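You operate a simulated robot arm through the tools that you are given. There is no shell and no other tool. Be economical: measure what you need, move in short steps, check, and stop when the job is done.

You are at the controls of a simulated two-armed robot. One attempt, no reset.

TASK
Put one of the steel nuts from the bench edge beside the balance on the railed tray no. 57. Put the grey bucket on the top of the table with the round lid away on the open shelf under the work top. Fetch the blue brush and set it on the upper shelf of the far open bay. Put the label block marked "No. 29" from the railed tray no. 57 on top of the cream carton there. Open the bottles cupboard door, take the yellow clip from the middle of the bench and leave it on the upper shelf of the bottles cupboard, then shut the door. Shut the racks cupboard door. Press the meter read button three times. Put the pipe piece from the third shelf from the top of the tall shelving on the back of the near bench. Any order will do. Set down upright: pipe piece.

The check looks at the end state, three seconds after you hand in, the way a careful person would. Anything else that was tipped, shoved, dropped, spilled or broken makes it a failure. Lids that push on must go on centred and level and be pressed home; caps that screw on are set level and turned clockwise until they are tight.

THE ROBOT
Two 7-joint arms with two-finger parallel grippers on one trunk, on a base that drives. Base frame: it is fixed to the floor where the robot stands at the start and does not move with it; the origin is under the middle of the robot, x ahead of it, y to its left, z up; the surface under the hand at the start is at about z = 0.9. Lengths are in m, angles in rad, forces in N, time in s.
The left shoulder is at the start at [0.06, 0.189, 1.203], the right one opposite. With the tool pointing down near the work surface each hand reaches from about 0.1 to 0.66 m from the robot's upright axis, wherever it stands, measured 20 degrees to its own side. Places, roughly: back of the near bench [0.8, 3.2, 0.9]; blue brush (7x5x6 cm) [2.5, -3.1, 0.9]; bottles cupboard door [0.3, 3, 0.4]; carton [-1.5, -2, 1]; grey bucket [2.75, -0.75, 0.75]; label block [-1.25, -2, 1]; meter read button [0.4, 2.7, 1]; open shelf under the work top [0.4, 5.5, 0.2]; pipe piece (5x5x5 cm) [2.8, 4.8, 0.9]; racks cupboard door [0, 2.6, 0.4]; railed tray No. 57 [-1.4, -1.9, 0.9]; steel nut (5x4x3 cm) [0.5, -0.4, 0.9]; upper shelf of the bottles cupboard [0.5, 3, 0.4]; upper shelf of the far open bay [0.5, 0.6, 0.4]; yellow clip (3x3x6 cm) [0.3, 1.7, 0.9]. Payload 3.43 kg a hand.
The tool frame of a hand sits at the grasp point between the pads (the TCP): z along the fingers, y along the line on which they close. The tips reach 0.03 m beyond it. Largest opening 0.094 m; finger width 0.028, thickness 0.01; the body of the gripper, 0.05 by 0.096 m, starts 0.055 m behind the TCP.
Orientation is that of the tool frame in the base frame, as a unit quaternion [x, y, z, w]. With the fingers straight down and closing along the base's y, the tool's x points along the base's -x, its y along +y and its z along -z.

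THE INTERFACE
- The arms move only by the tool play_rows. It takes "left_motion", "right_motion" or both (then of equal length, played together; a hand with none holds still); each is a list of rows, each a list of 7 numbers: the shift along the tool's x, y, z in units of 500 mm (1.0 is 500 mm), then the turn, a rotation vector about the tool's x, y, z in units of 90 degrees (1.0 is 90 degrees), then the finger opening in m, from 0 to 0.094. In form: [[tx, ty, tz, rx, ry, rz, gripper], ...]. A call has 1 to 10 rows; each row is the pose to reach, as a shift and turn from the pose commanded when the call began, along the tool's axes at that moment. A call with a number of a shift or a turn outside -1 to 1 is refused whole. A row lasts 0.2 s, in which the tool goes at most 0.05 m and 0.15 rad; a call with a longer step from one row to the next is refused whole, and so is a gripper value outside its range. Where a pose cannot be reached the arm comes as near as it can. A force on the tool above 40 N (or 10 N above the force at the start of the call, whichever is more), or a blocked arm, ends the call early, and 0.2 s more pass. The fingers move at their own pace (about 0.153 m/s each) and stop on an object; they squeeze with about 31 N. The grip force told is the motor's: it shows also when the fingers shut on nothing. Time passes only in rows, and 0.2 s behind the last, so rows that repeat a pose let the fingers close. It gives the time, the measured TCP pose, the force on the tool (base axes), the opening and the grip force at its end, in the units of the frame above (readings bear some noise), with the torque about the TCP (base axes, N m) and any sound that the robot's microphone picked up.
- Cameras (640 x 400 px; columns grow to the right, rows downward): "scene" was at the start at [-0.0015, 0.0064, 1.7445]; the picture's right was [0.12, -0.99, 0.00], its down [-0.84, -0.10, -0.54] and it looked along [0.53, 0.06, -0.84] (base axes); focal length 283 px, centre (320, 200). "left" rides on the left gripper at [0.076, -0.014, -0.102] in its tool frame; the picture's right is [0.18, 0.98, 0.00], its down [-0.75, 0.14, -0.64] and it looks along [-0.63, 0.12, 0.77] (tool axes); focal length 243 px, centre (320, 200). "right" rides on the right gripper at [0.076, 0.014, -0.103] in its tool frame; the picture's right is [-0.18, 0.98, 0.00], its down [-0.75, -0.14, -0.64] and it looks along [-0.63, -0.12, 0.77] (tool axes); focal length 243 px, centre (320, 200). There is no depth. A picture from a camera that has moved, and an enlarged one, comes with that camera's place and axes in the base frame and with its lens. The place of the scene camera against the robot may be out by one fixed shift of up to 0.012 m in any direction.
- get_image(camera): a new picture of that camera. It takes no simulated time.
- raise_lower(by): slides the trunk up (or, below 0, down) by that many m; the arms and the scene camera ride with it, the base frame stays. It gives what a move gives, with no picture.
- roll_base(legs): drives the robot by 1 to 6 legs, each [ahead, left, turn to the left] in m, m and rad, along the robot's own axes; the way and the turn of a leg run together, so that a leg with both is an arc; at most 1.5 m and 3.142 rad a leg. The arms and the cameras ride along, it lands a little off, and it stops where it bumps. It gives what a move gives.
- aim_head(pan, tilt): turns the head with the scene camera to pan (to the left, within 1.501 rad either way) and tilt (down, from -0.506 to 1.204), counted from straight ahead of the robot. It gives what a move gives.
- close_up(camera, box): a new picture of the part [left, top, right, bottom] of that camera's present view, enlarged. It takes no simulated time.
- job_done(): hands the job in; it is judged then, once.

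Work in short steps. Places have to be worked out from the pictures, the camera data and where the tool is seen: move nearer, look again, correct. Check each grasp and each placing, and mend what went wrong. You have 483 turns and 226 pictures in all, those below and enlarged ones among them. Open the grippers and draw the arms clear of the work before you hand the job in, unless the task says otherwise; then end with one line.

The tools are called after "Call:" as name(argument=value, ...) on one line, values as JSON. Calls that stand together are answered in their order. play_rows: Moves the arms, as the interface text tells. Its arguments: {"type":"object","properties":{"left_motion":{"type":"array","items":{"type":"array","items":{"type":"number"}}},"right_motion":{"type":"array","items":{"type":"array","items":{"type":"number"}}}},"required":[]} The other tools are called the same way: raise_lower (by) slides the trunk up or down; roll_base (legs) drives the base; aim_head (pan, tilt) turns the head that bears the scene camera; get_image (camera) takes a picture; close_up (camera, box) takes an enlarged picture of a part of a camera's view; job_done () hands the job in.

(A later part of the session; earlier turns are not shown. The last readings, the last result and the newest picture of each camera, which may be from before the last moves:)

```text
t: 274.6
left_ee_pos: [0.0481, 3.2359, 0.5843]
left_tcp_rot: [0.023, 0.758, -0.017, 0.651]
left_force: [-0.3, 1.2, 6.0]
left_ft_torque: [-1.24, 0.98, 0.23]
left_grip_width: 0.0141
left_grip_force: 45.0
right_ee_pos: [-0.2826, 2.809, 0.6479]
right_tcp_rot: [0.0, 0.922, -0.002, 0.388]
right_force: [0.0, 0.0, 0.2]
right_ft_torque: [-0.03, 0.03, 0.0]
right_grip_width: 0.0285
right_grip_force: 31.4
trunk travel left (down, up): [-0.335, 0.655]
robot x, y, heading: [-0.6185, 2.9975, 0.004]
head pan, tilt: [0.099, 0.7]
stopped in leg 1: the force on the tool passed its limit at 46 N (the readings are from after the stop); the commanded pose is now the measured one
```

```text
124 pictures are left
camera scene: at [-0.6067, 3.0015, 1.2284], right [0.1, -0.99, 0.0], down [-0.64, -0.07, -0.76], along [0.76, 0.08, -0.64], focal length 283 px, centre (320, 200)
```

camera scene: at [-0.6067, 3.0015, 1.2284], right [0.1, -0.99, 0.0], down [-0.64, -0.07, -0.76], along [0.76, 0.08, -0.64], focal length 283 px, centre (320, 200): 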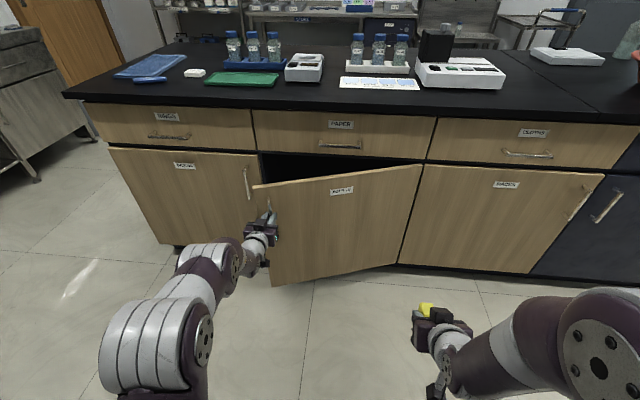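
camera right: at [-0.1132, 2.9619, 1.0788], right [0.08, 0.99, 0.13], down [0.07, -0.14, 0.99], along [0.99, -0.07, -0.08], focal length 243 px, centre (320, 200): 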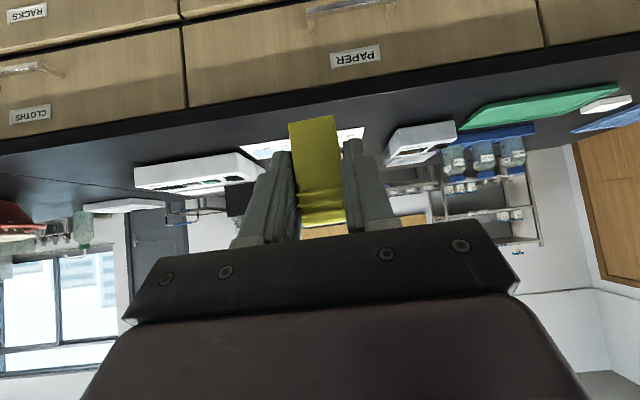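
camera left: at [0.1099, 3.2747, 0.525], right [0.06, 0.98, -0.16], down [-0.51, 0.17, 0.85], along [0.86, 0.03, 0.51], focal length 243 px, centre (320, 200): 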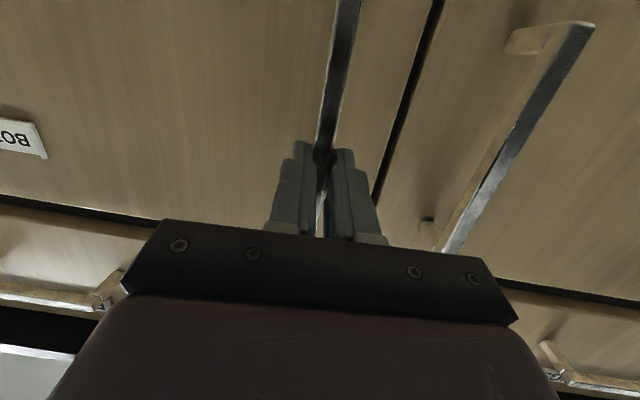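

Door ~20° open. Release, back the left hand off, raise the right hand (clip) above door-top height.

Call:
play_rows(left_motion=[[0, 0, 0, 0, 0, 0, 0.05], [0, 0, 0, 0, 0, 0, 0.07], [0, 0, -0.06, 0, 0, 0, 0.07], [0, 0, -0.13, 0, 0, 0, 0.07], [0, 0, -0.2, 0, 0, 0, 0.07], [0, 0, -0.2, 0, 0, 0, 0.0]], right_motion=[[0, 0, 0, 0, 0, 0, 0.015], [-0.035, 0, -0.035, 0, 0, 0, 0.015], [-0.07, 0, -0.07, 0, 0, 0, 0.015], [-0.12, 0, -0.115, 0, 0, 0, 0.015], [-0.17, 0, -0.165, 0, 0, 0, 0.015], [-0.215, 0, -0.209, 0, 0, 0, 0.015]])

Call:
roll_base(legs=[[0, 0.12, 0]])

Call:
get_image(camera="scene")

```text
t: 276.0
left_ee_pos: [-0.0512, 3.2421, 0.6035]
left_tcp_rot: [0.023, 0.761, -0.015, 0.649]
left_force: [0.3, -0.8, 1.3]
left_ft_torque: [-0.02, -0.02, 0.01]
left_grip_width: 0.0001
left_grip_force: 31.1
left hand out of reach, approached as far as the arm can: row 5, 6
right_ee_pos: [-0.2483, 2.8073, 0.8072]
right_tcp_rot: [0.0, 0.922, -0.001, 0.388]
right_force: [-0.3, 0.5, 0.9]
right_ft_torque: [-0.02, 0.04, 0.01]
right_grip_width: 0.0285
right_grip_force: 31.6
right hand out of reach, approached as far as the arm can: row 2, 3, 4, 5, 6
trunk travel left (down, up): [-0.335, 0.655]
robot x, y, heading: [-0.6185, 2.9945, 0.003]
head pan, tilt: [0.099, 0.7]
```

```text
t: 277.2
left_ee_pos: [-0.051, 3.3666, 0.6007]
left_tcp_rot: [0.023, 0.761, -0.015, 0.648]
left_force: [0.3, -1.0, 0.6]
left_ft_torque: [0.0, -0.01, 0.0]
left_grip_width: 0.0
left_grip_force: 30.8
right_ee_pos: [-0.2484, 2.9316, 0.8051]
right_tcp_rot: [-0.001, 0.921, -0.001, 0.389]
right_force: [-0.3, 0.2, 0.3]
right_ft_torque: [-0.02, 0.02, -0.04]
right_grip_width: 0.0286
right_grip_force: 31.0
trunk travel left (down, up): [-0.335, 0.655]
robot x, y, heading: [-0.6199, 3.1156, 0.009]
head pan, tilt: [0.099, 0.7]
```

```text
123 pictures are left
camera scene: at [-0.6072, 3.1252, 1.2282], right [0.1, -0.99, 0.0], down [-0.64, -0.07, -0.76], along [0.76, 0.08, -0.64], focal length 283 px, centre (320, 200)
```

scene: 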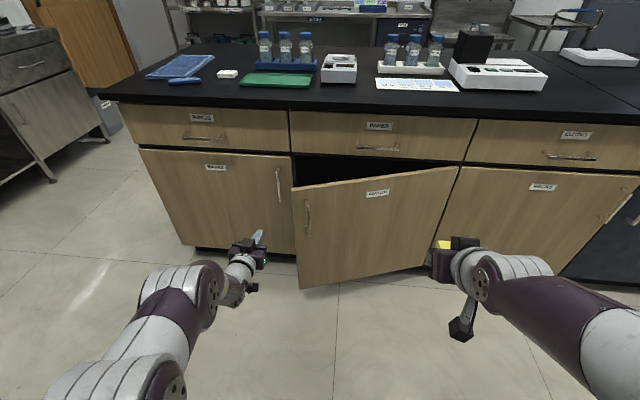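

Left hand is outside the free edge. Drive forward 0.15 so the fingers pass behind the edge, then strafe right to swing the door.

Call:
roll_base(legs=[[0.15, 0, 0]])

Call:
get_image(camera="left")

```text
t: 278.6
left_ee_pos: [0.098, 3.3672, 0.6006]
left_tcp_rot: [0.024, 0.761, -0.015, 0.648]
left_force: [0.3, -0.2, 0.2]
left_ft_torque: [-0.01, -0.03, 0.01]
left_grip_width: 0.0001
left_grip_force: 31.3
right_ee_pos: [-0.0986, 2.9302, 0.8063]
right_tcp_rot: [0.0, 0.922, -0.002, 0.388]
right_force: [-0.2, 0.2, -0.3]
right_ft_torque: [-0.01, 0.04, -0.02]
right_grip_width: 0.0288
right_grip_force: 31.6
trunk travel left (down, up): [-0.335, 0.655]
robot x, y, heading: [-0.4727, 3.1186, 0.003]
head pan, tilt: [0.099, 0.7]
```

```text
122 pictures are left
camera left: at [-0.0162, 3.3593, 0.5433], right [0.02, 0.98, -0.17], down [-0.51, 0.16, 0.85], along [0.86, 0.07, 0.5], focal length 243 px, centre (320, 200)
```

left: 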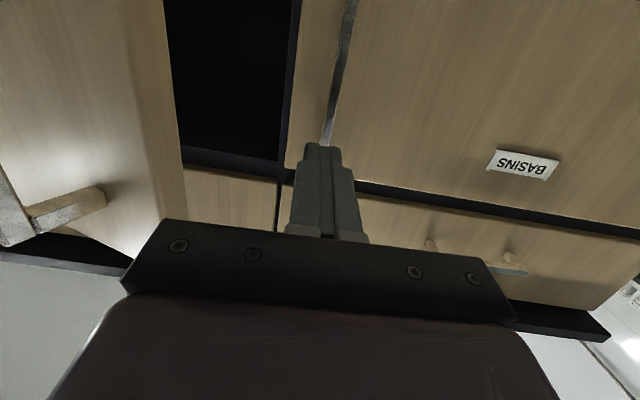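

Call:
roll_base(legs=[[0, -0.14, 0]])

Call:
roll_base(legs=[[-0.13, 0, 0]])

Call:
get_image(camera="scene")

```text
t: 279.7
left_ee_pos: [0.0962, 3.3083, 0.6022]
left_tcp_rot: [0.008, 0.761, -0.008, 0.648]
left_force: [-0.2, -0.1, 0.0]
left_ft_torque: [0.01, -0.03, 0.02]
left_grip_width: 0.0002
left_grip_force: 31.1
right_ee_pos: [-0.0966, 2.8643, 0.8045]
right_tcp_rot: [-0.001, 0.922, -0.002, 0.388]
right_force: [-0.3, 0.6, 0.5]
right_ft_torque: [-0.02, -0.02, 0.01]
right_grip_width: 0.0285
right_grip_force: 31.1
trunk travel left (down, up): [-0.335, 0.655]
robot x, y, heading: [-0.4717, 3.0503, 0.014]
head pan, tilt: [0.099, 0.7]
stopped in leg 1: the force on the tool passed its limit at 79 N (the readings are from after the stop); the commanded pose is now the measured one
```

```text
t: 280.9
left_ee_pos: [-0.0319, 3.3084, 0.6012]
left_tcp_rot: [0.008, 0.761, -0.008, 0.648]
left_force: [0.1, -0.2, -0.5]
left_ft_torque: [-0.02, 0.0, 0.01]
left_grip_width: 0.0
left_grip_force: 30.9
right_ee_pos: [-0.2253, 2.8629, 0.8046]
right_tcp_rot: [-0.003, 0.921, 0.0, 0.389]
right_force: [-0.2, -0.2, -0.6]
right_ft_torque: [-0.01, -0.02, 0.0]
right_grip_width: 0.0287
right_grip_force: 30.6
trunk travel left (down, up): [-0.335, 0.655]
robot x, y, heading: [-0.5991, 3.0493, 0.013]
head pan, tilt: [0.099, 0.7]
```

```text
121 pictures are left
camera scene: at [-0.5865, 3.0548, 1.2283], right [0.11, -0.99, 0.0], down [-0.64, -0.07, -0.77], along [0.76, 0.08, -0.64], focal length 283 px, centre (320, 200)
```

scene: 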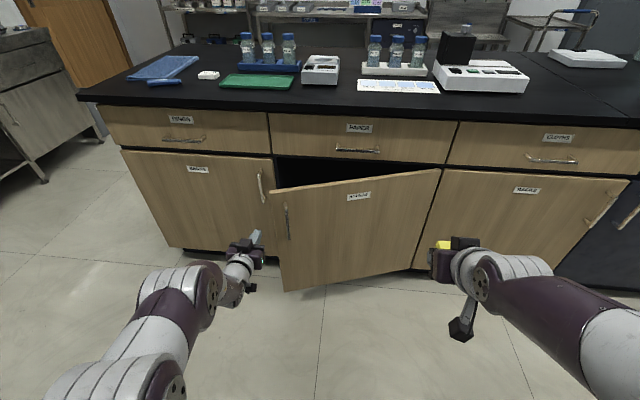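

The push jammed along the door edge. I'll yaw the left hand 40° so the fingertips hook behind the free edge.

Call:
roll_base(legs=[[0, 0.11, -0.013]])

Call:
play_rows(left_motion=[[0, 0, 0, 0.09, 0, 0, 0], [0, 0, 0, 0.18, 0, 0, 0], [0, 0, 0, 0.27, 0, 0, 0], [0, 0, 0, 0.36, 0, 0, 0], [0, 0, 0, 0.45, 0, 0, 0]])

```text
t: 282.1
left_ee_pos: [-0.0309, 3.4156, 0.6008]
left_tcp_rot: [0.012, 0.762, -0.011, 0.648]
left_force: [0.9, 0.5, -0.2]
left_ft_torque: [0.04, 0.01, -0.02]
left_grip_width: 0.0
left_grip_force: 30.9
right_ee_pos: [-0.2271, 2.973, 0.8053]
right_tcp_rot: [0.003, 0.922, -0.003, 0.387]
right_force: [0.3, 0.1, -0.5]
right_ft_torque: [-0.07, 0.01, -0.03]
right_grip_width: 0.0287
right_grip_force: 31.5
trunk travel left (down, up): [-0.335, 0.655]
robot x, y, heading: [-0.6007, 3.1638, -0.002]
head pan, tilt: [0.099, 0.7]
```

```text
t: 283.4
left_ee_pos: [0.0341, 3.3595, 0.604]
left_tcp_rot: [0.203, 0.743, -0.226, 0.596]
left_force: [0.0, 0.1, -0.3]
left_ft_torque: [-0.03, -0.01, 0.03]
left_grip_width: 0.0
left_grip_force: 31.2
left hand out of reach, approached as far as the arm can: row 1, 2, 3, 4, 5
right_ee_pos: [-0.226, 2.9728, 0.8061]
right_tcp_rot: [0.002, 0.922, -0.003, 0.388]
right_force: [-0.8, -0.5, -0.5]
right_ft_torque: [-0.01, -0.02, 0.0]
right_grip_width: 0.0287
right_grip_force: 30.4
trunk travel left (down, up): [-0.335, 0.655]
robot x, y, heading: [-0.6013, 3.158, 0.001]
head pan, tilt: [0.099, 0.7]
```

Yaw achieved (-36°). Now left, forward, right, then back to hook and draw the door open.

Call:
roll_base(legs=[[0, 0.07, 0], [0.11, 0, 0], [0, -0.09, 0]])

Call:
get_image(camera="left")

Call:
get_image(camera="scene")

```text
t: 285.9
left_ee_pos: [0.1436, 3.3324, 0.6066]
left_tcp_rot: [0.206, 0.741, -0.226, 0.598]
left_force: [-0.2, -0.6, -0.1]
left_ft_torque: [0.0, -0.02, 0.02]
left_grip_width: 0.0
left_grip_force: 30.8
right_ee_pos: [-0.1186, 2.9474, 0.8054]
right_tcp_rot: [0.004, 0.922, -0.003, 0.387]
right_force: [0.5, -0.1, -0.3]
right_ft_torque: [0.01, -0.01, 0.01]
right_grip_width: 0.0287
right_grip_force: 31.5
trunk travel left (down, up): [-0.335, 0.655]
robot x, y, heading: [-0.4962, 3.1363, -0.005]
head pan, tilt: [0.099, 0.7]
```

```text
120 pictures are left
camera left: at [0.039, 3.3825, 0.5524], right [0.53, 0.81, -0.27], down [-0.28, 0.46, 0.84], along [0.8, -0.37, 0.47], focal length 243 px, centre (320, 200)
```

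left: 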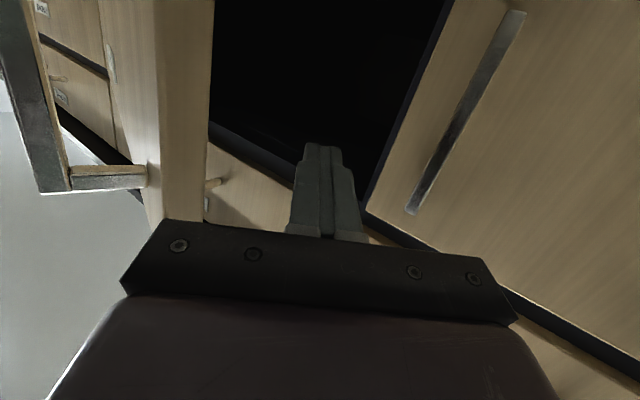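

```text
119 pictures are left
camera scene: at [-0.4767, 3.1428, 1.2283], right [0.1, -1.0, 0.0], down [-0.64, -0.06, -0.76], along [0.76, 0.07, -0.64], focal length 283 px, centre (320, 200)
```

scene: 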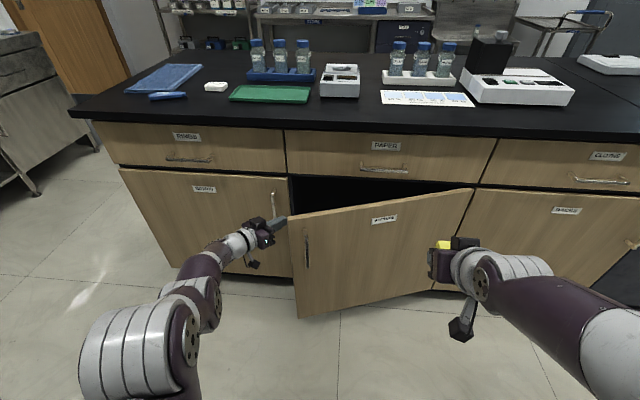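

Fingertips are inside the gap. Move a little further right, then pull back diagonally.

Call:
roll_base(legs=[[0.02, -0.04, 0], [-0.12, -0.03, 0]])

Call:
get_image(camera="scene")

```text
t: 286.8
left_ee_pos: [0.1604, 3.3023, 0.606]
left_tcp_rot: [0.201, 0.742, -0.224, 0.599]
left_force: [-0.5, 0.3, 0.4]
left_ft_torque: [0.01, 0.02, -0.01]
left_grip_width: 0.0
left_grip_force: 31.2
right_ee_pos: [-0.1017, 2.913, 0.8059]
right_tcp_rot: [0.003, 0.922, -0.003, 0.388]
right_force: [1.1, 0.4, -0.7]
right_ft_torque: [-0.01, 0.02, 0.03]
right_grip_width: 0.0287
right_grip_force: 31.4
trunk travel left (down, up): [-0.335, 0.655]
robot x, y, heading: [-0.4733, 3.1037, 0.0]
head pan, tilt: [0.099, 0.7]
stopped in leg 1: the force on the tool passed its limit at 54 N (the readings are from after the stop); the commanded pose is now the measured one
```

```text
118 pictures are left
camera scene: at [-0.4598, 3.1083, 1.2283], right [0.1, -1.0, 0.0], down [-0.64, -0.06, -0.77], along [0.76, 0.07, -0.64], focal length 283 px, centre (320, 200)
```

scene: 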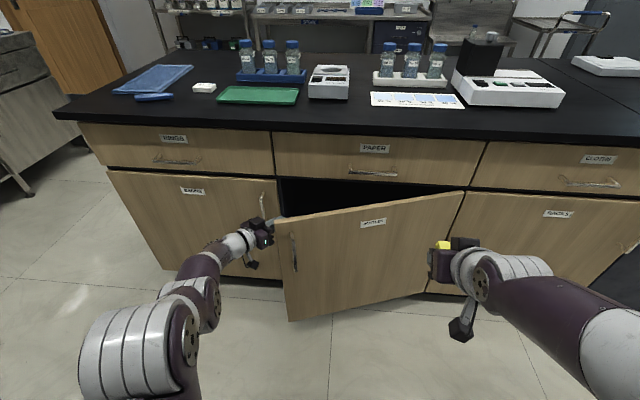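

Call:
roll_base(legs=[[-0.1, 0.0, 0]])

Call:
get_image(camera="scene")

```text
t: 288.0
left_ee_pos: [0.0638, 3.3004, 0.6075]
left_tcp_rot: [0.201, 0.741, -0.223, 0.6]
left_force: [0.1, -0.7, -0.2]
left_ft_torque: [-0.02, 0.01, -0.02]
left_grip_width: 0.0
left_grip_force: 30.8
right_ee_pos: [-0.1992, 2.9102, 0.8055]
right_tcp_rot: [0.003, 0.922, -0.002, 0.388]
right_force: [-0.7, -0.4, 0.4]
right_ft_torque: [-0.02, 0.02, 0.05]
right_grip_width: 0.029
right_grip_force: 31.2
trunk travel left (down, up): [-0.335, 0.655]
robot x, y, heading: [-0.5722, 3.1017, -0.008]
head pan, tilt: [0.099, 0.7]
```

```text
117 pictures are left
camera scene: at [-0.5581, 3.1081, 1.2283], right [0.1, -1.0, 0.0], down [-0.64, -0.06, -0.77], along [0.76, 0.07, -0.64], focal length 283 px, centre (320, 200)
```

scene: 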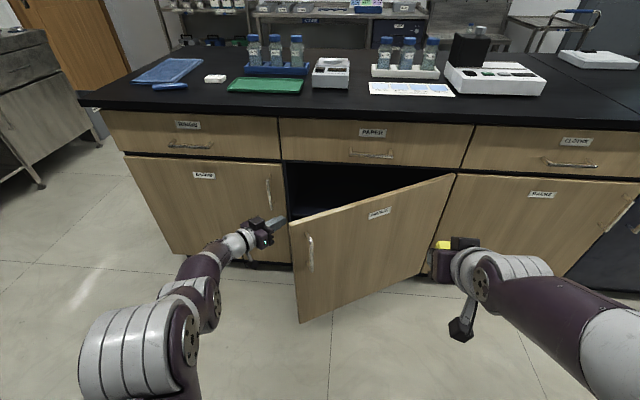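

It swung further (~30°). Repeat the hooking motion.

Call:
roll_base(legs=[[0.0, -0.06, 0]])

Call:
roll_base(legs=[[-0.12, -0.02, 0]])

Call:
get_image(camera="scene")

```text
t: 288.9
left_ee_pos: [0.063, 3.2399, 0.6064]
left_tcp_rot: [0.201, 0.742, -0.224, 0.599]
left_force: [-0.5, 0.3, -0.4]
left_ft_torque: [-0.02, 0.03, 0.02]
left_grip_width: 0.0
left_grip_force: 30.5
right_ee_pos: [-0.1981, 2.8508, 0.8051]
right_tcp_rot: [0.003, 0.922, -0.002, 0.388]
right_force: [-0.2, -0.4, 0.7]
right_ft_torque: [0.04, 0.02, 0.02]
right_grip_width: 0.0285
right_grip_force: 31.7
trunk travel left (down, up): [-0.335, 0.655]
robot x, y, heading: [-0.5725, 3.0406, -0.003]
head pan, tilt: [0.099, 0.7]
```

```text
t: 290.2
left_ee_pos: [-0.0557, 3.2234, 0.6064]
left_tcp_rot: [0.201, 0.742, -0.224, 0.599]
left_force: [0.3, 0.3, 0.4]
left_ft_torque: [0.01, 0.01, -0.02]
left_grip_width: 0.0
left_grip_force: 30.6
right_ee_pos: [-0.3178, 2.8337, 0.8049]
right_tcp_rot: [0.003, 0.922, -0.003, 0.388]
right_force: [0.1, -0.7, -0.3]
right_ft_torque: [0.02, 0.02, -0.01]
right_grip_width: 0.0287
right_grip_force: 31.5
trunk travel left (down, up): [-0.335, 0.655]
robot x, y, heading: [-0.6933, 3.0248, 0.0]
head pan, tilt: [0.099, 0.7]
```

```text
116 pictures are left
camera scene: at [-0.6765, 3.0287, 1.2283], right [0.1, -0.99, 0.0], down [-0.64, -0.06, -0.77], along [0.76, 0.08, -0.64], focal length 283 px, centre (320, 200)
```

scene: 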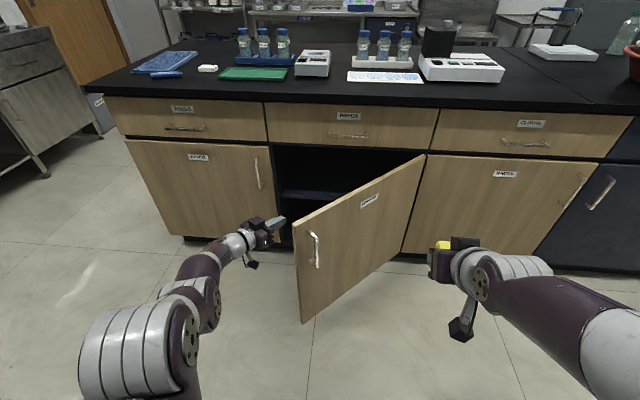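

Now ~48° open. Push right with the hand to swing it further.

Call:
roll_base(legs=[[0.0, -0.2, 0]])

Call:
get_image(camera="scene")

```text
t: 291.8
left_ee_pos: [-0.0543, 3.0213, 0.6065]
left_tcp_rot: [0.201, 0.742, -0.224, 0.598]
left_force: [0.2, 0.0, 0.4]
left_ft_torque: [0.01, 0.0, 0.01]
left_grip_width: 0.0
left_grip_force: 30.9
right_ee_pos: [-0.3165, 2.6311, 0.8057]
right_tcp_rot: [0.003, 0.922, -0.002, 0.387]
right_force: [-0.2, 0.6, -0.9]
right_ft_torque: [0.01, 0.02, 0.02]
right_grip_width: 0.0286
right_grip_force: 31.4
trunk travel left (down, up): [-0.335, 0.655]
robot x, y, heading: [-0.6882, 2.8235, -0.002]
head pan, tilt: [0.099, 0.7]
```

```text
115 pictures are left
camera scene: at [-0.6758, 2.8272, 1.2283], right [0.1, -1.0, 0.0], down [-0.64, -0.06, -0.76], along [0.76, 0.08, -0.64], focal length 283 px, centre (320, 200)
```

scene: 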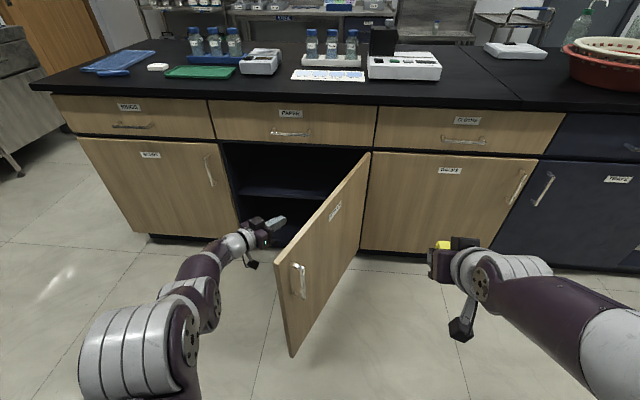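

Call:
roll_base(legs=[[-0.03, -0.2, 0]])

Call:
get_image(camera="scene")

```text
t: 293.4
left_ee_pos: [-0.0859, 2.8184, 0.6059]
left_tcp_rot: [0.201, 0.742, -0.224, 0.599]
left_force: [-0.6, 0.2, -0.3]
left_ft_torque: [0.01, 0.02, 0.0]
left_grip_width: 0.0
left_grip_force: 31.0
right_ee_pos: [-0.3482, 2.4287, 0.8055]
right_tcp_rot: [0.004, 0.922, -0.003, 0.388]
right_force: [0.4, 0.0, -0.5]
right_ft_torque: [0.01, 0.0, 0.01]
right_grip_width: 0.0287
right_grip_force: 31.0
trunk travel left (down, up): [-0.335, 0.655]
robot x, y, heading: [-0.7201, 2.6205, -0.003]
head pan, tilt: [0.099, 0.7]
```

```text
114 pictures are left
camera scene: at [-0.7069, 2.6249, 1.2283], right [0.1, -1.0, 0.0], down [-0.64, -0.06, -0.77], along [0.76, 0.07, -0.64], focal length 283 px, centre (320, 200)
```

scene: 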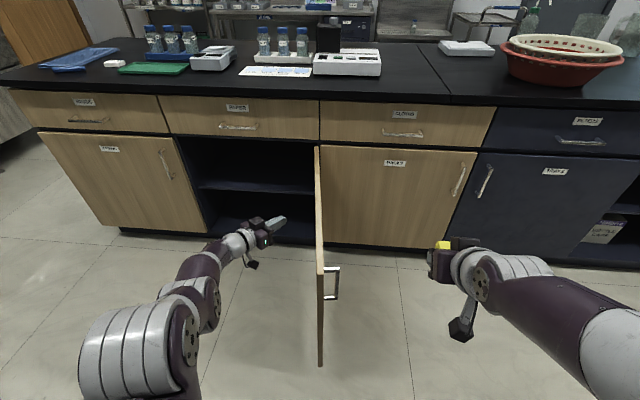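

Door is ~88° open. Strafe back to the cupboard's front (y≈3.15) and fold the left hand back to pointing down, close to the body.

Call:
roll_base(legs=[[0, 0.5, 0]])

Call:
play_rows(left_motion=[[-0.001, -0.026, -0.037, -0.0313, 0.0836, -0.0281, 0.03], [-0.002, -0.052, -0.074, -0.0625, 0.1673, -0.0561, 0.03], [-0.003, -0.077, -0.11, -0.0938, 0.2509, -0.0842, 0.03], [-0.004, -0.103, -0.147, -0.125, 0.3346, -0.1123, 0.03], [-0.005, -0.129, -0.184, -0.1563, 0.4182, -0.1404, 0.03], [-0.006, -0.155, -0.221, -0.1876, 0.5018, -0.1684, 0.03], [-0.007, -0.181, -0.258, -0.2188, 0.5855, -0.1965, 0.03], [-0.008, -0.206, -0.294, -0.2501, 0.6691, -0.2246, 0.03], [-0.009, -0.232, -0.331, -0.2813, 0.7528, -0.2526, 0.03], [-0.01, -0.258, -0.368, -0.3126, 0.8364, -0.2807, 0.03]])

Call:
get_image(camera="scene")

```text
t: 296.3
left_ee_pos: [-0.0813, 3.3081, 0.6067]
left_tcp_rot: [0.204, 0.741, -0.227, 0.598]
left_force: [-0.1, -0.3, -0.2]
left_ft_torque: [-0.03, -0.02, 0.01]
left_grip_width: 0.0001
left_grip_force: 31.3
right_ee_pos: [-0.3473, 2.9173, 0.8046]
right_tcp_rot: [0.006, 0.922, -0.004, 0.387]
right_force: [0.3, 0.4, 0.7]
right_ft_torque: [0.0, 0.0, -0.03]
right_grip_width: 0.0288
right_grip_force: 31.2
trunk travel left (down, up): [-0.335, 0.655]
robot x, y, heading: [-0.724, 3.1098, -0.009]
head pan, tilt: [0.099, 0.7]
```

```text
t: 298.5
left_ee_pos: [-0.3006, 3.3098, 0.6564]
left_tcp_rot: [0.004, 1.0, 0.0, -0.001]
left_force: [0.1, 0.4, -0.7]
left_ft_torque: [0.01, -0.01, 0.0]
left_grip_width: 0.0299
left_grip_force: 0.1
right_ee_pos: [-0.3482, 2.9183, 0.8048]
right_tcp_rot: [0.007, 0.922, -0.005, 0.388]
right_force: [-0.3, 0.3, 0.7]
right_ft_torque: [-0.01, 0.01, -0.01]
right_grip_width: 0.0288
right_grip_force: 30.9
trunk travel left (down, up): [-0.335, 0.655]
robot x, y, heading: [-0.719, 3.1088, -0.01]
head pan, tilt: [0.099, 0.7]
```

```text
113 pictures are left
camera scene: at [-0.7042, 3.1176, 1.2283], right [0.09, -1.0, 0.0], down [-0.64, -0.06, -0.76], along [0.76, 0.07, -0.64], focal length 283 px, centre (320, 200)
```

scene: 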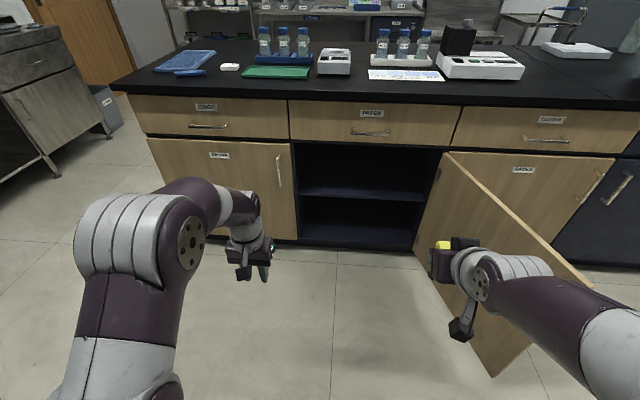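

The cupboard is open with the upper shelf visible (~z 0.41). Move in front of it.

Call:
roll_base(legs=[[0, 0.05, 0.01], [0.4, 0, 0]])

Call:
raise_lower(by=-0.12)

Call:
get_image(camera="scene")

Call:
get_image(camera="right")

```text
t: 301.6
left_ee_pos: [0.1085, 3.3563, 0.6568]
left_tcp_rot: [0.007, 1.0, 0.0, -0.001]
left_force: [0.1, -0.1, 0.5]
left_ft_torque: [-0.01, -0.01, 0.0]
left_grip_width: 0.0301
left_grip_force: 0.0
right_ee_pos: [0.0596, 2.9652, 0.8049]
right_tcp_rot: [0.009, 0.922, -0.006, 0.386]
right_force: [0.4, -0.5, -0.3]
right_ft_torque: [0.0, -0.03, -0.02]
right_grip_width: 0.0285
right_grip_force: 30.8
trunk travel left (down, up): [-0.335, 0.655]
robot x, y, heading: [-0.3094, 3.1629, -0.015]
head pan, tilt: [0.099, 0.7]
```

```text
t: 303.1
left_ee_pos: [0.1091, 3.357, 0.5373]
left_tcp_rot: [0.006, 1.0, -0.001, 0.0]
left_force: [0.6, -0.3, 0.4]
left_ft_torque: [0.01, 0.04, 0.0]
left_grip_width: 0.0295
left_grip_force: 0.0
right_ee_pos: [0.0593, 2.9652, 0.6861]
right_tcp_rot: [0.009, 0.922, -0.005, 0.388]
right_force: [0.0, -0.4, 0.2]
right_ft_torque: [0.02, 0.03, 0.0]
right_grip_width: 0.0289
right_grip_force: 30.6
trunk travel left (down, up): [-0.215, 0.775]
robot x, y, heading: [-0.3111, 3.1588, -0.008]
head pan, tilt: [0.099, 0.7]
```

```text
112 pictures are left
camera scene: at [-0.2964, 3.1664, 1.1083], right [0.09, -1.0, 0.0], down [-0.64, -0.06, -0.76], along [0.76, 0.07, -0.64], focal length 283 px, centre (320, 200)
```

scene: 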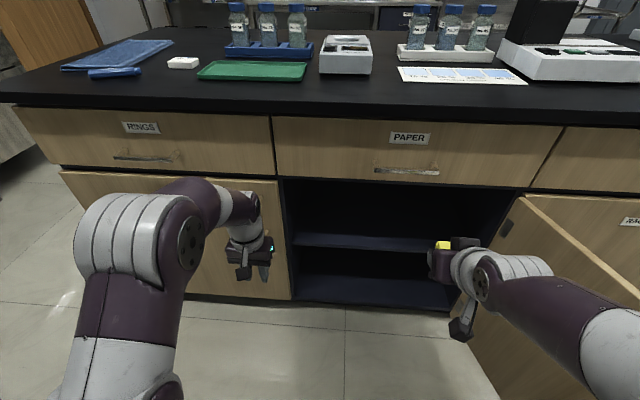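

```text
111 pictures are left
camera right: at [-0.0666, 2.9823, 0.7029], right [0.15, 0.98, 0.13], down [0.07, -0.14, 0.99], along [0.99, -0.14, -0.09], focal length 243 px, centre (320, 200)
```

right: 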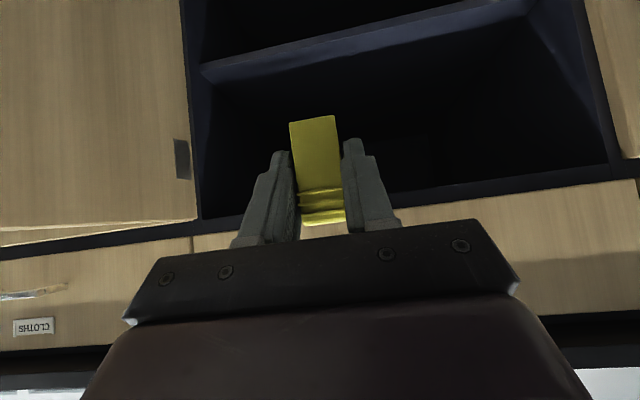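

Shelf edge at x≈0.365, z≈0.395. I lower the clip hand outside the cupboard to transit height and pull the left hand back.

Call:
play_rows(right_motion=[[0.06, 0, 0.058, 0, 0, 0, 0.015], [0.12, 0, 0.116, 0, 0, 0, 0.015], [0.18, 0, 0.174, 0, 0, 0, 0.015], [0.24, 0.01, 0.232, 0, 0, 0, 0.015], [0.3, 0.02, 0.29, 0, 0, 0, 0.015], [0.322, 0.04, 0.312, 0, 0, 0, 0.015]], left_motion=[[0.05, 0, 0, 0, 0, 0, 0.03], [0.1, 0, 0, 0, 0, 0, 0.03], [0.15, 0, 0, 0, 0, 0, 0.03], [0.2, 0, 0, 0, 0, 0, 0.03], [0.24, 0, 0, 0, 0, 0, 0.03], [0.24, 0, 0, 0, 0, 0, 0.03]])

Call:
roll_base(legs=[[0.12, 0, 0.008]])

Call:
get_image(camera="right")

```text
t: 304.5
left_ee_pos: [-0.0127, 3.3594, 0.5377]
left_tcp_rot: [0.007, 1.0, 0.0, 0.0]
left_force: [0.9, -0.1, -0.2]
left_ft_torque: [0.03, 0.01, 0.03]
left_grip_width: 0.0298
left_grip_force: 0.1
right_ee_pos: [0.0607, 2.9853, 0.4591]
right_tcp_rot: [0.01, 0.922, -0.006, 0.388]
right_force: [0.3, 0.1, 0.0]
right_ft_torque: [-0.04, -0.03, 0.0]
right_grip_width: 0.0288
right_grip_force: 30.9
right hand out of reach, approached as far as the arm can: row 1
trunk travel left (down, up): [-0.215, 0.775]
robot x, y, heading: [-0.3104, 3.1578, -0.013]
head pan, tilt: [0.099, 0.7]
```

```text
t: 305.7
left_ee_pos: [0.1065, 3.3616, 0.5369]
left_tcp_rot: [0.001, 1.0, 0.0, 0.0]
left_force: [0.0, 0.4, -0.3]
left_ft_torque: [0.02, 0.02, 0.02]
left_grip_width: 0.0301
left_grip_force: 0.1
right_ee_pos: [0.1801, 2.9882, 0.4603]
right_tcp_rot: [0.004, 0.922, -0.003, 0.388]
right_force: [-0.1, 0.6, -0.6]
right_ft_torque: [-0.02, -0.02, 0.0]
right_grip_width: 0.0287
right_grip_force: 30.9
trunk travel left (down, up): [-0.215, 0.775]
robot x, y, heading: [-0.1906, 3.1594, -0.005]
head pan, tilt: [0.099, 0.7]
```

```text
110 pictures are left
camera right: at [0.0546, 3.0028, 0.4777], right [0.14, 0.98, 0.13], down [0.07, -0.14, 0.99], along [0.99, -0.13, -0.09], focal length 243 px, centre (320, 200)
```

right: 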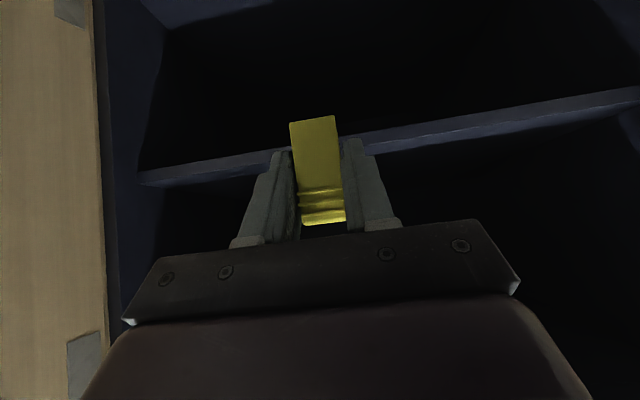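

Clip bottom (~0.42) clears the shelf top (0.398). Advance straight in 0.25 m.

Call:
play_rows(right_motion=[[-0.06, 0, 0.06, 0, 0, 0, 0.015], [-0.12, 0, 0.12, 0, 0, 0, 0.015], [-0.18, 0, 0.18, 0, 0, 0, 0.015], [-0.24, 0, 0.24, 0, 0, 0, 0.015], [-0.3, 0, 0.3, 0, 0, 0, 0.015], [-0.355, 0, 0.355, 0, 0, 0, 0.015]])

Call:
get_image(camera="right")

Call:
get_image(camera="scene")

```text
t: 307.1
left_ee_pos: [0.1062, 3.3621, 0.5377]
left_tcp_rot: [0.001, 1.0, 0.0, -0.001]
left_force: [-0.7, -0.2, 0.0]
left_ft_torque: [-0.01, -0.01, 0.02]
left_grip_width: 0.0298
left_grip_force: 0.0
right_ee_pos: [0.4321, 2.9889, 0.4651]
right_tcp_rot: [0.004, 0.922, -0.003, 0.387]
right_force: [0.0, -0.1, 0.4]
right_ft_torque: [0.01, -0.01, 0.02]
right_grip_width: 0.0288
right_grip_force: 31.0
trunk travel left (down, up): [-0.215, 0.775]
robot x, y, heading: [-0.1916, 3.1615, -0.003]
head pan, tilt: [0.099, 0.7]
```

```text
109 pictures are left
camera right: at [0.3063, 3.0043, 0.4825], right [0.14, 0.98, 0.13], down [0.07, -0.14, 0.99], along [0.99, -0.13, -0.09], focal length 243 px, centre (320, 200)
```

right: 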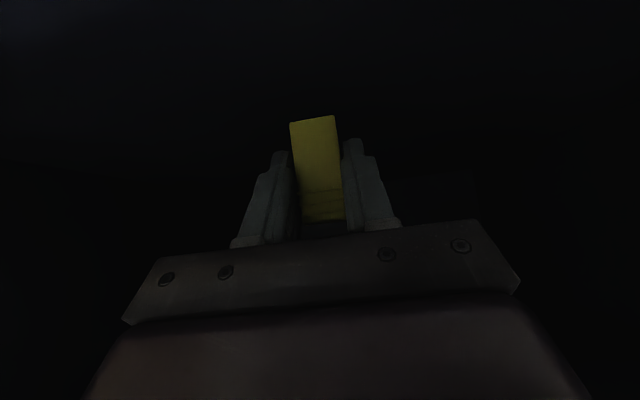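

```text
108 pictures are left
camera scene: at [-0.1764, 3.1656, 1.1083], right [0.1, -1.0, 0.0], down [-0.64, -0.06, -0.76], along [0.76, 0.07, -0.64], focal length 283 px, centre (320, 200)
```

scene: 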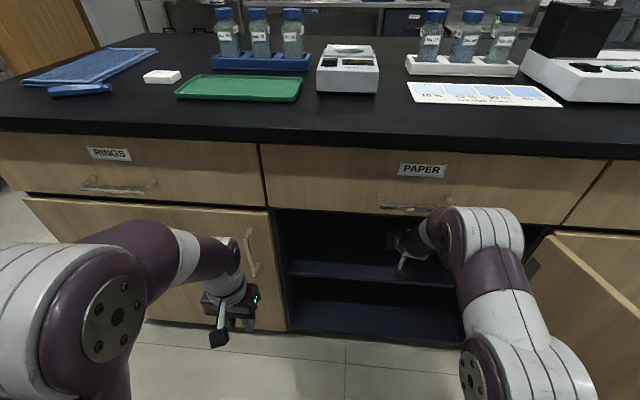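

Inside above the shelf. Go 3 cm deeper and lower gently to contact.

Call:
play_rows(right_motion=[[-0.042, 0, 0.043, 0, 0, 0, 0.015], [-0.025, 0, 0.06, 0, 0, 0, 0.015], [-0.015, 0, 0.07, 0, 0, 0, 0.015], [-0.01, 0, 0.075, 0, 0, 0, 0.015], [-0.005, 0, 0.08, 0, 0, 0, 0.015], [0.0, 0, 0.085, 0, 0, 0, 0.015], [0.005, 0, 0.09, 0, 0, 0, 0.015]])

```text
t: 308.7
left_ee_pos: [0.0986, 3.3629, 0.5409]
left_tcp_rot: [0.001, 1.0, 0.0, 0.007]
left_force: [-0.3, 0.5, 0.6]
left_ft_torque: [-0.01, 0.01, 0.0]
left_grip_width: 0.0302
left_grip_force: 0.0
right_ee_pos: [0.4593, 2.9861, 0.4389]
right_tcp_rot: [0.004, 0.919, -0.004, 0.394]
right_force: [-1.6, 0.0, 8.0]
right_ft_torque: [0.07, -0.05, -0.03]
right_grip_width: 0.0286
right_grip_force: 31.3
trunk travel left (down, up): [-0.215, 0.775]
robot x, y, heading: [-0.1901, 3.1588, 0.001]
head pan, tilt: [0.099, 0.7]
```

Contact felt. Open and withdraw straight back.

Call:
play_rows(right_motion=[[0, 0, 0, 0, 0, 0, 0.045], [0, 0, 0, 0, 0, 0, 0.065], [0, 0, 0, 0, 0, 0, 0.07], [0.03, 0, -0.045, 0, 0, 0, 0.07], [0.085, 0, -0.105, 0, 0, 0, 0.07], [0.145, 0, -0.165, 0, 0, 0, 0.07], [0.205, 0, -0.225, 0, 0, 0, 0.07], [0.265, 0, -0.285, 0, 0, 0, 0.07]])

Call:
get_image(camera="right")

```text
t: 310.5
left_ee_pos: [0.1054, 3.3619, 0.5381]
left_tcp_rot: [0.0, 1.0, 0.001, -0.001]
left_force: [0.7, 0.5, -0.3]
left_ft_torque: [-0.01, 0.01, 0.0]
left_grip_width: 0.0299
left_grip_force: 0.1
right_ee_pos: [0.2681, 2.9857, 0.431]
right_tcp_rot: [0.004, 0.921, -0.003, 0.388]
right_force: [0.2, 0.7, 0.5]
right_ft_torque: [-0.01, -0.02, -0.02]
right_grip_width: 0.07
right_grip_force: 0.0
trunk travel left (down, up): [-0.215, 0.775]
robot x, y, heading: [-0.1922, 3.1572, -0.01]
head pan, tilt: [0.099, 0.7]
```

```text
107 pictures are left
camera right: at [0.1418, 3.0013, 0.4491], right [0.14, 0.98, 0.13], down [0.07, -0.14, 0.99], along [0.99, -0.13, -0.09], focal length 243 px, centre (320, 200)
```

right: 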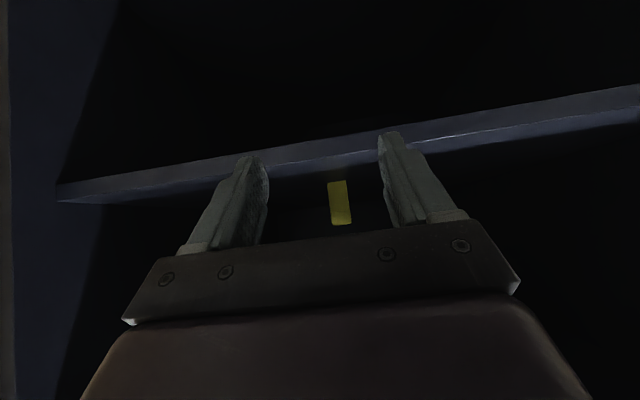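

The clip stands on the upper shelf. Back out, fold the right hand down and in.

Call:
roll_base(legs=[[-0.3, 0, 0]])

Call:
play_rows(right_motion=[[0.01, 0, -0.06, 0, 0.09, 0, 0.02], [0.02, 0, -0.12, 0, 0.18, 0, 0.0], [0.03, 0, -0.18, 0, 0.27, 0, 0.0], [0.04, 0, -0.24, 0, 0.36, 0, 0.0], [0.05, 0, -0.3, 0, 0.45, 0, 0.0], [0.06, 0, -0.36, 0, 0.5, 0, 0.0]], left_motion=[[0, 0, 0, 0, 0, 0, 0.0], [0, 0, 0, 0, 0, 0, 0], [0, 0, 0, 0, 0, 0, 0], [0, 0, 0, 0, 0, 0, 0], [0, 0, 0, 0, 0, 0, 0], [0, 0, 0, 0, 0, 0, 0]])

Call:
roll_base(legs=[[-0.25, 0, 0]])

Call:
get_image(camera="scene")

```text
t: 312.6
left_ee_pos: [-0.2045, 3.3624, 0.5373]
left_tcp_rot: [0.001, 1.0, 0.0, -0.001]
left_force: [0.8, 0.1, 0.1]
left_ft_torque: [0.0, -0.03, 0.01]
left_grip_width: 0.0299
left_grip_force: 0.0
right_ee_pos: [-0.0412, 2.987, 0.4318]
right_tcp_rot: [0.004, 0.922, -0.003, 0.388]
right_force: [0.4, 0.3, -0.6]
right_ft_torque: [0.0, -0.01, -0.01]
right_grip_width: 0.07
right_grip_force: 0.0
trunk travel left (down, up): [-0.215, 0.775]
robot x, y, heading: [-0.5024, 3.1642, -0.004]
head pan, tilt: [0.099, 0.7]
```

```text
t: 314.0
left_ee_pos: [-0.2036, 3.3633, 0.5373]
left_tcp_rot: [0.001, 1.0, -0.001, 0.0]
left_force: [-0.5, -0.2, 0.7]
left_ft_torque: [-0.02, 0.01, 0.03]
left_grip_width: 0.0
left_grip_force: 31.1
right_ee_pos: [-0.1722, 2.9363, 0.4783]
right_tcp_rot: [0.009, 0.995, -0.05, 0.08]
right_force: [-0.8, 0.0, 0.4]
right_ft_torque: [0.01, -0.02, -0.01]
right_grip_width: 0.0
right_grip_force: 31.1
right hand out of reach, approached as far as the arm can: row 4, 5, 6
trunk travel left (down, up): [-0.215, 0.775]
robot x, y, heading: [-0.5001, 3.1607, -0.005]
head pan, tilt: [0.099, 0.7]
```

```text
t: 315.8
left_ee_pos: [-0.4532, 3.3646, 0.5372]
left_tcp_rot: [0.0, 1.0, 0.0, -0.001]
left_force: [0.0, 0.4, -0.1]
left_ft_torque: [-0.01, 0.01, 0.01]
left_grip_width: 0.0
left_grip_force: 30.8
right_ee_pos: [-0.4202, 2.9368, 0.4792]
right_tcp_rot: [0.007, 0.996, -0.05, 0.079]
right_force: [-0.4, 0.7, 0.1]
right_ft_torque: [0.01, -0.02, 0.02]
right_grip_width: 0.0
right_grip_force: 31.7
trunk travel left (down, up): [-0.215, 0.775]
robot x, y, heading: [-0.7493, 3.161, -0.001]
head pan, tilt: [0.099, 0.7]
```

```text
106 pictures are left
camera scene: at [-0.7347, 3.1672, 1.1083], right [0.1, -1.0, 0.0], down [-0.64, -0.06, -0.76], along [0.76, 0.08, -0.64], focal length 283 px, centre (320, 200)
```

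scene: 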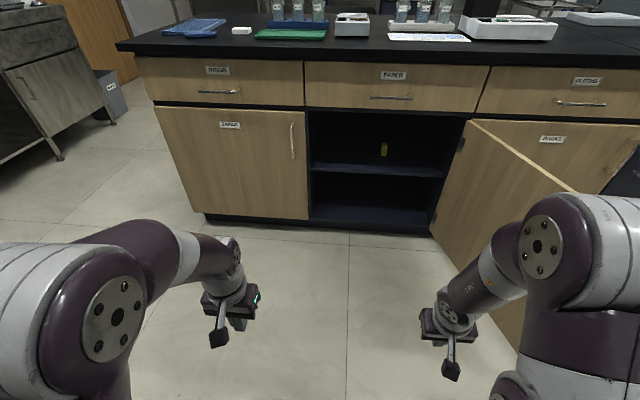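

Clip is standing on the shelf. Back a bit more for clearance, then strafe to the -y side of the door.

Call:
roll_base(legs=[[-0.15, 0, 0], [0, -0.8, 0]])

Call:
get_image(camera="scene")

```text
t: 321.1
left_ee_pos: [-0.5999, 2.5662, 0.5379]
left_tcp_rot: [-0.005, 1.0, -0.001, -0.002]
left_force: [-0.5, 0.3, -0.5]
left_ft_torque: [-0.01, 0.02, 0.01]
left_grip_width: 0.0001
left_grip_force: 31.2
right_ee_pos: [-0.5633, 2.14, 0.4777]
right_tcp_rot: [0.003, 0.996, -0.05, 0.08]
right_force: [0.3, 0.8, 0.1]
right_ft_torque: [-0.02, 0.02, -0.01]
right_grip_width: 0.0
right_grip_force: 31.2
trunk travel left (down, up): [-0.215, 0.775]
robot x, y, heading: [-0.8925, 2.3587, 0.009]
head pan, tilt: [0.099, 0.7]
```

```text
105 pictures are left
camera scene: at [-0.8804, 2.3672, 1.1083], right [0.11, -0.99, 0.0], down [-0.64, -0.07, -0.76], along [0.76, 0.08, -0.64], focal length 283 px, centre (320, 200)
```

scene: 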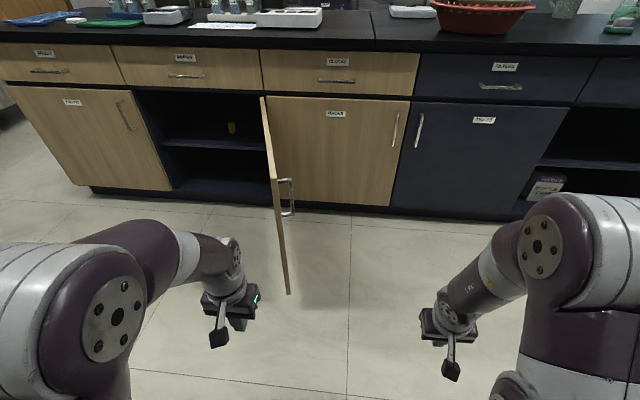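

Now on the outer side of the door. Extend the left hand forward and drive in alongside the door, right of its handle.

Call:
play_rows(left_motion=[[-0.09, -0.03, 0, 0, 0, 0, 0], [-0.18, -0.06, 0, 0, 0, 0, 0], [-0.27, -0.06, 0, 0, 0, 0, 0], [-0.36, -0.06, 0, 0, 0, 0, 0]])

Call:
roll_base(legs=[[0.36, 0, -0.01]])

Call:
get_image(camera="scene")

```text
t: 322.1
left_ee_pos: [-0.4174, 2.5372, 0.5377]
left_tcp_rot: [-0.005, 1.0, 0.0, -0.002]
left_force: [0.1, -0.1, 0.4]
left_ft_torque: [-0.02, -0.01, -0.01]
left_grip_width: 0.0001
left_grip_force: 31.2
right_ee_pos: [-0.5626, 2.1413, 0.478]
right_tcp_rot: [0.004, 0.996, -0.05, 0.08]
right_force: [-0.3, -0.4, -0.4]
right_ft_torque: [-0.02, 0.01, 0.0]
right_grip_width: 0.0
right_grip_force: 31.6
trunk travel left (down, up): [-0.215, 0.775]
robot x, y, heading: [-0.8914, 2.3604, 0.008]
head pan, tilt: [0.099, 0.7]
```

```text
t: 323.3
left_ee_pos: [-0.3367, 2.5352, 0.5373]
left_tcp_rot: [-0.007, 1.0, -0.001, -0.015]
left_force: [-20.7, -4.4, 12.5]
left_ft_torque: [0.67, -2.52, 0.16]
left_grip_width: 0.0001
left_grip_force: 31.3
right_ee_pos: [-0.472, 2.1395, 0.478]
right_tcp_rot: [0.005, 0.996, -0.05, 0.08]
right_force: [-0.6, 0.1, 0.8]
right_ft_torque: [0.0, 0.01, -0.02]
right_grip_width: 0.0
right_grip_force: 31.1
trunk travel left (down, up): [-0.215, 0.775]
robot x, y, heading: [-0.8049, 2.3643, 0.002]
head pan, tilt: [0.099, 0.7]
stopped in leg 1: the force on the tool passed its limit at 190 N (the readings are from after the stop); the commanded pose is now the measured one
```

```text
104 pictures are left
camera scene: at [-0.7906, 2.3668, 1.1082], right [0.1, -0.99, 0.0], down [-0.64, -0.07, -0.77], along [0.76, 0.08, -0.64], focal length 283 px, centre (320, 200)
```

scene: 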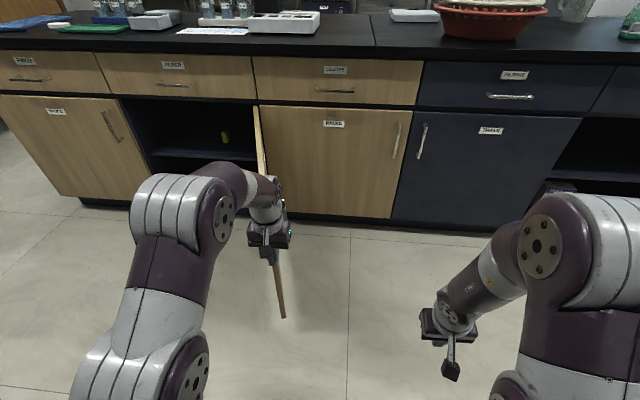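

The door leans past 90° (free end ≈(-0.26, 2.57)); the hand met its edge. Back off, go further right, then forward again.

Call:
roll_base(legs=[[-0.1, 0, 0], [0, -0.2, 0], [0.36, 0, 0]])

Call:
get_image(camera="scene")

```text
t: 327.6
left_ee_pos: [-0.0654, 2.3349, 0.5354]
left_tcp_rot: [-0.003, 1.0, 0.0, -0.016]
left_force: [0.2, -0.3, 0.6]
left_ft_torque: [-0.01, 0.01, 0.0]
left_grip_width: 0.0001
left_grip_force: 30.9
right_ee_pos: [-0.204, 1.939, 0.4774]
right_tcp_rot: [0.006, 0.996, -0.05, 0.078]
right_force: [-0.4, -0.3, -0.5]
right_ft_torque: [-0.04, -0.02, -0.02]
right_grip_width: 0.0
right_grip_force: 30.8
trunk travel left (down, up): [-0.215, 0.775]
robot x, y, heading: [-0.5347, 2.1613, 0.002]
head pan, tilt: [0.099, 0.7]
```

```text
103 pictures are left
camera scene: at [-0.5188, 2.1682, 1.1082], right [0.1, -0.99, 0.0], down [-0.64, -0.06, -0.76], along [0.76, 0.08, -0.64], focal length 283 px, centre (320, 200)
```

scene: 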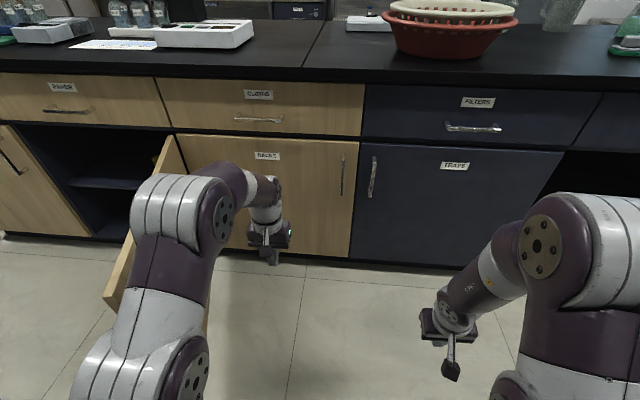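

Back up slightly so the base clears the door's swing, then strafe left to push the door.

Call:
roll_base(legs=[[-0.13, 0, 0], [0, 0.4, 0]])

Call:
get_image(camera="scene")

```text
t: 331.1
left_ee_pos: [-0.1956, 2.7422, 0.5356]
left_tcp_rot: [0.0, 1.0, -0.001, -0.017]
left_force: [-0.6, 0.4, -0.4]
left_ft_torque: [-0.01, 0.0, -0.02]
left_grip_width: 0.0
left_grip_force: 30.9
right_ee_pos: [-0.3383, 2.348, 0.4778]
right_tcp_rot: [0.009, 0.996, -0.051, 0.078]
right_force: [-0.2, 0.1, -0.1]
right_ft_torque: [0.0, -0.01, -0.01]
right_grip_width: 0.0
right_grip_force: 30.4
trunk travel left (down, up): [-0.215, 0.775]
robot x, y, heading: [-0.6656, 2.5745, -0.008]
head pan, tilt: [0.099, 0.7]
```

```text
102 pictures are left
camera scene: at [-0.6514, 2.5787, 1.1083], right [0.09, -1.0, 0.0], down [-0.64, -0.06, -0.76], along [0.76, 0.07, -0.64], focal length 283 px, centre (320, 200)
```

scene: 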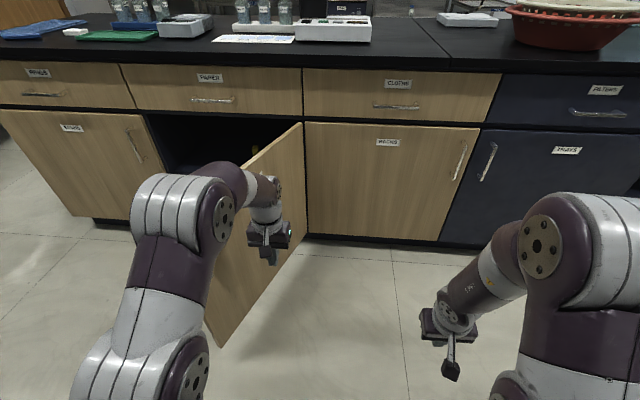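

Call:
roll_base(legs=[[0.05, 0.22, 0]])

Call:
roll_base(legs=[[0.2, 0.12, 0]])

Call:
get_image(camera="scene")

```text
t: 332.7
left_ee_pos: [-0.1454, 2.9567, 0.5355]
left_tcp_rot: [-0.001, 1.0, -0.001, -0.016]
left_force: [0.7, 0.6, 0.3]
left_ft_torque: [-0.02, 0.04, 0.0]
left_grip_width: 0.0001
left_grip_force: 31.1
right_ee_pos: [-0.2857, 2.5609, 0.4775]
right_tcp_rot: [0.009, 0.996, -0.051, 0.078]
right_force: [-0.6, 0.5, 0.5]
right_ft_torque: [-0.01, -0.01, 0.01]
right_grip_width: 0.0001
right_grip_force: 30.6
trunk travel left (down, up): [-0.215, 0.775]
robot x, y, heading: [-0.6147, 2.7857, -0.003]
head pan, tilt: [0.099, 0.7]
```

```text
t: 334.5
left_ee_pos: [0.0576, 3.0701, 0.5355]
left_tcp_rot: [0.004, 1.0, -0.001, -0.017]
left_force: [0.6, -0.3, 0.3]
left_ft_torque: [0.03, 0.01, 0.01]
left_grip_width: 0.0
left_grip_force: 31.3
right_ee_pos: [-0.0868, 2.6761, 0.4782]
right_tcp_rot: [0.012, 0.996, -0.052, 0.077]
right_force: [-0.1, 0.8, 0.3]
right_ft_torque: [-0.02, 0.0, -0.04]
right_grip_width: 0.0
right_grip_force: 31.6
trunk travel left (down, up): [-0.215, 0.775]
robot x, y, heading: [-0.4151, 2.9062, -0.016]
head pan, tilt: [0.099, 0.7]
```

```text
101 pictures are left
camera scene: at [-0.3985, 2.9102, 1.1082], right [0.09, -1.0, 0.0], down [-0.64, -0.06, -0.76], along [0.76, 0.07, -0.64], focal length 283 px, centre (320, 200)
```

scene: 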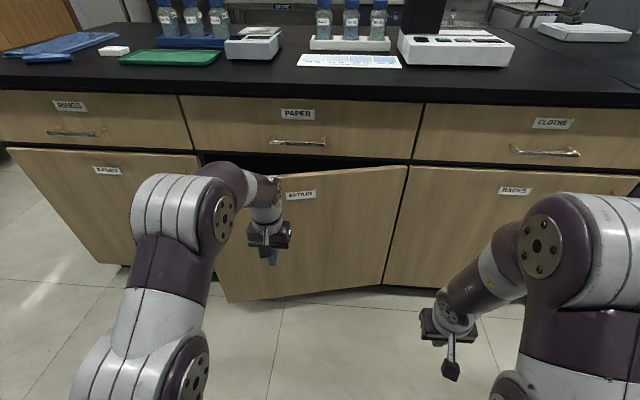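

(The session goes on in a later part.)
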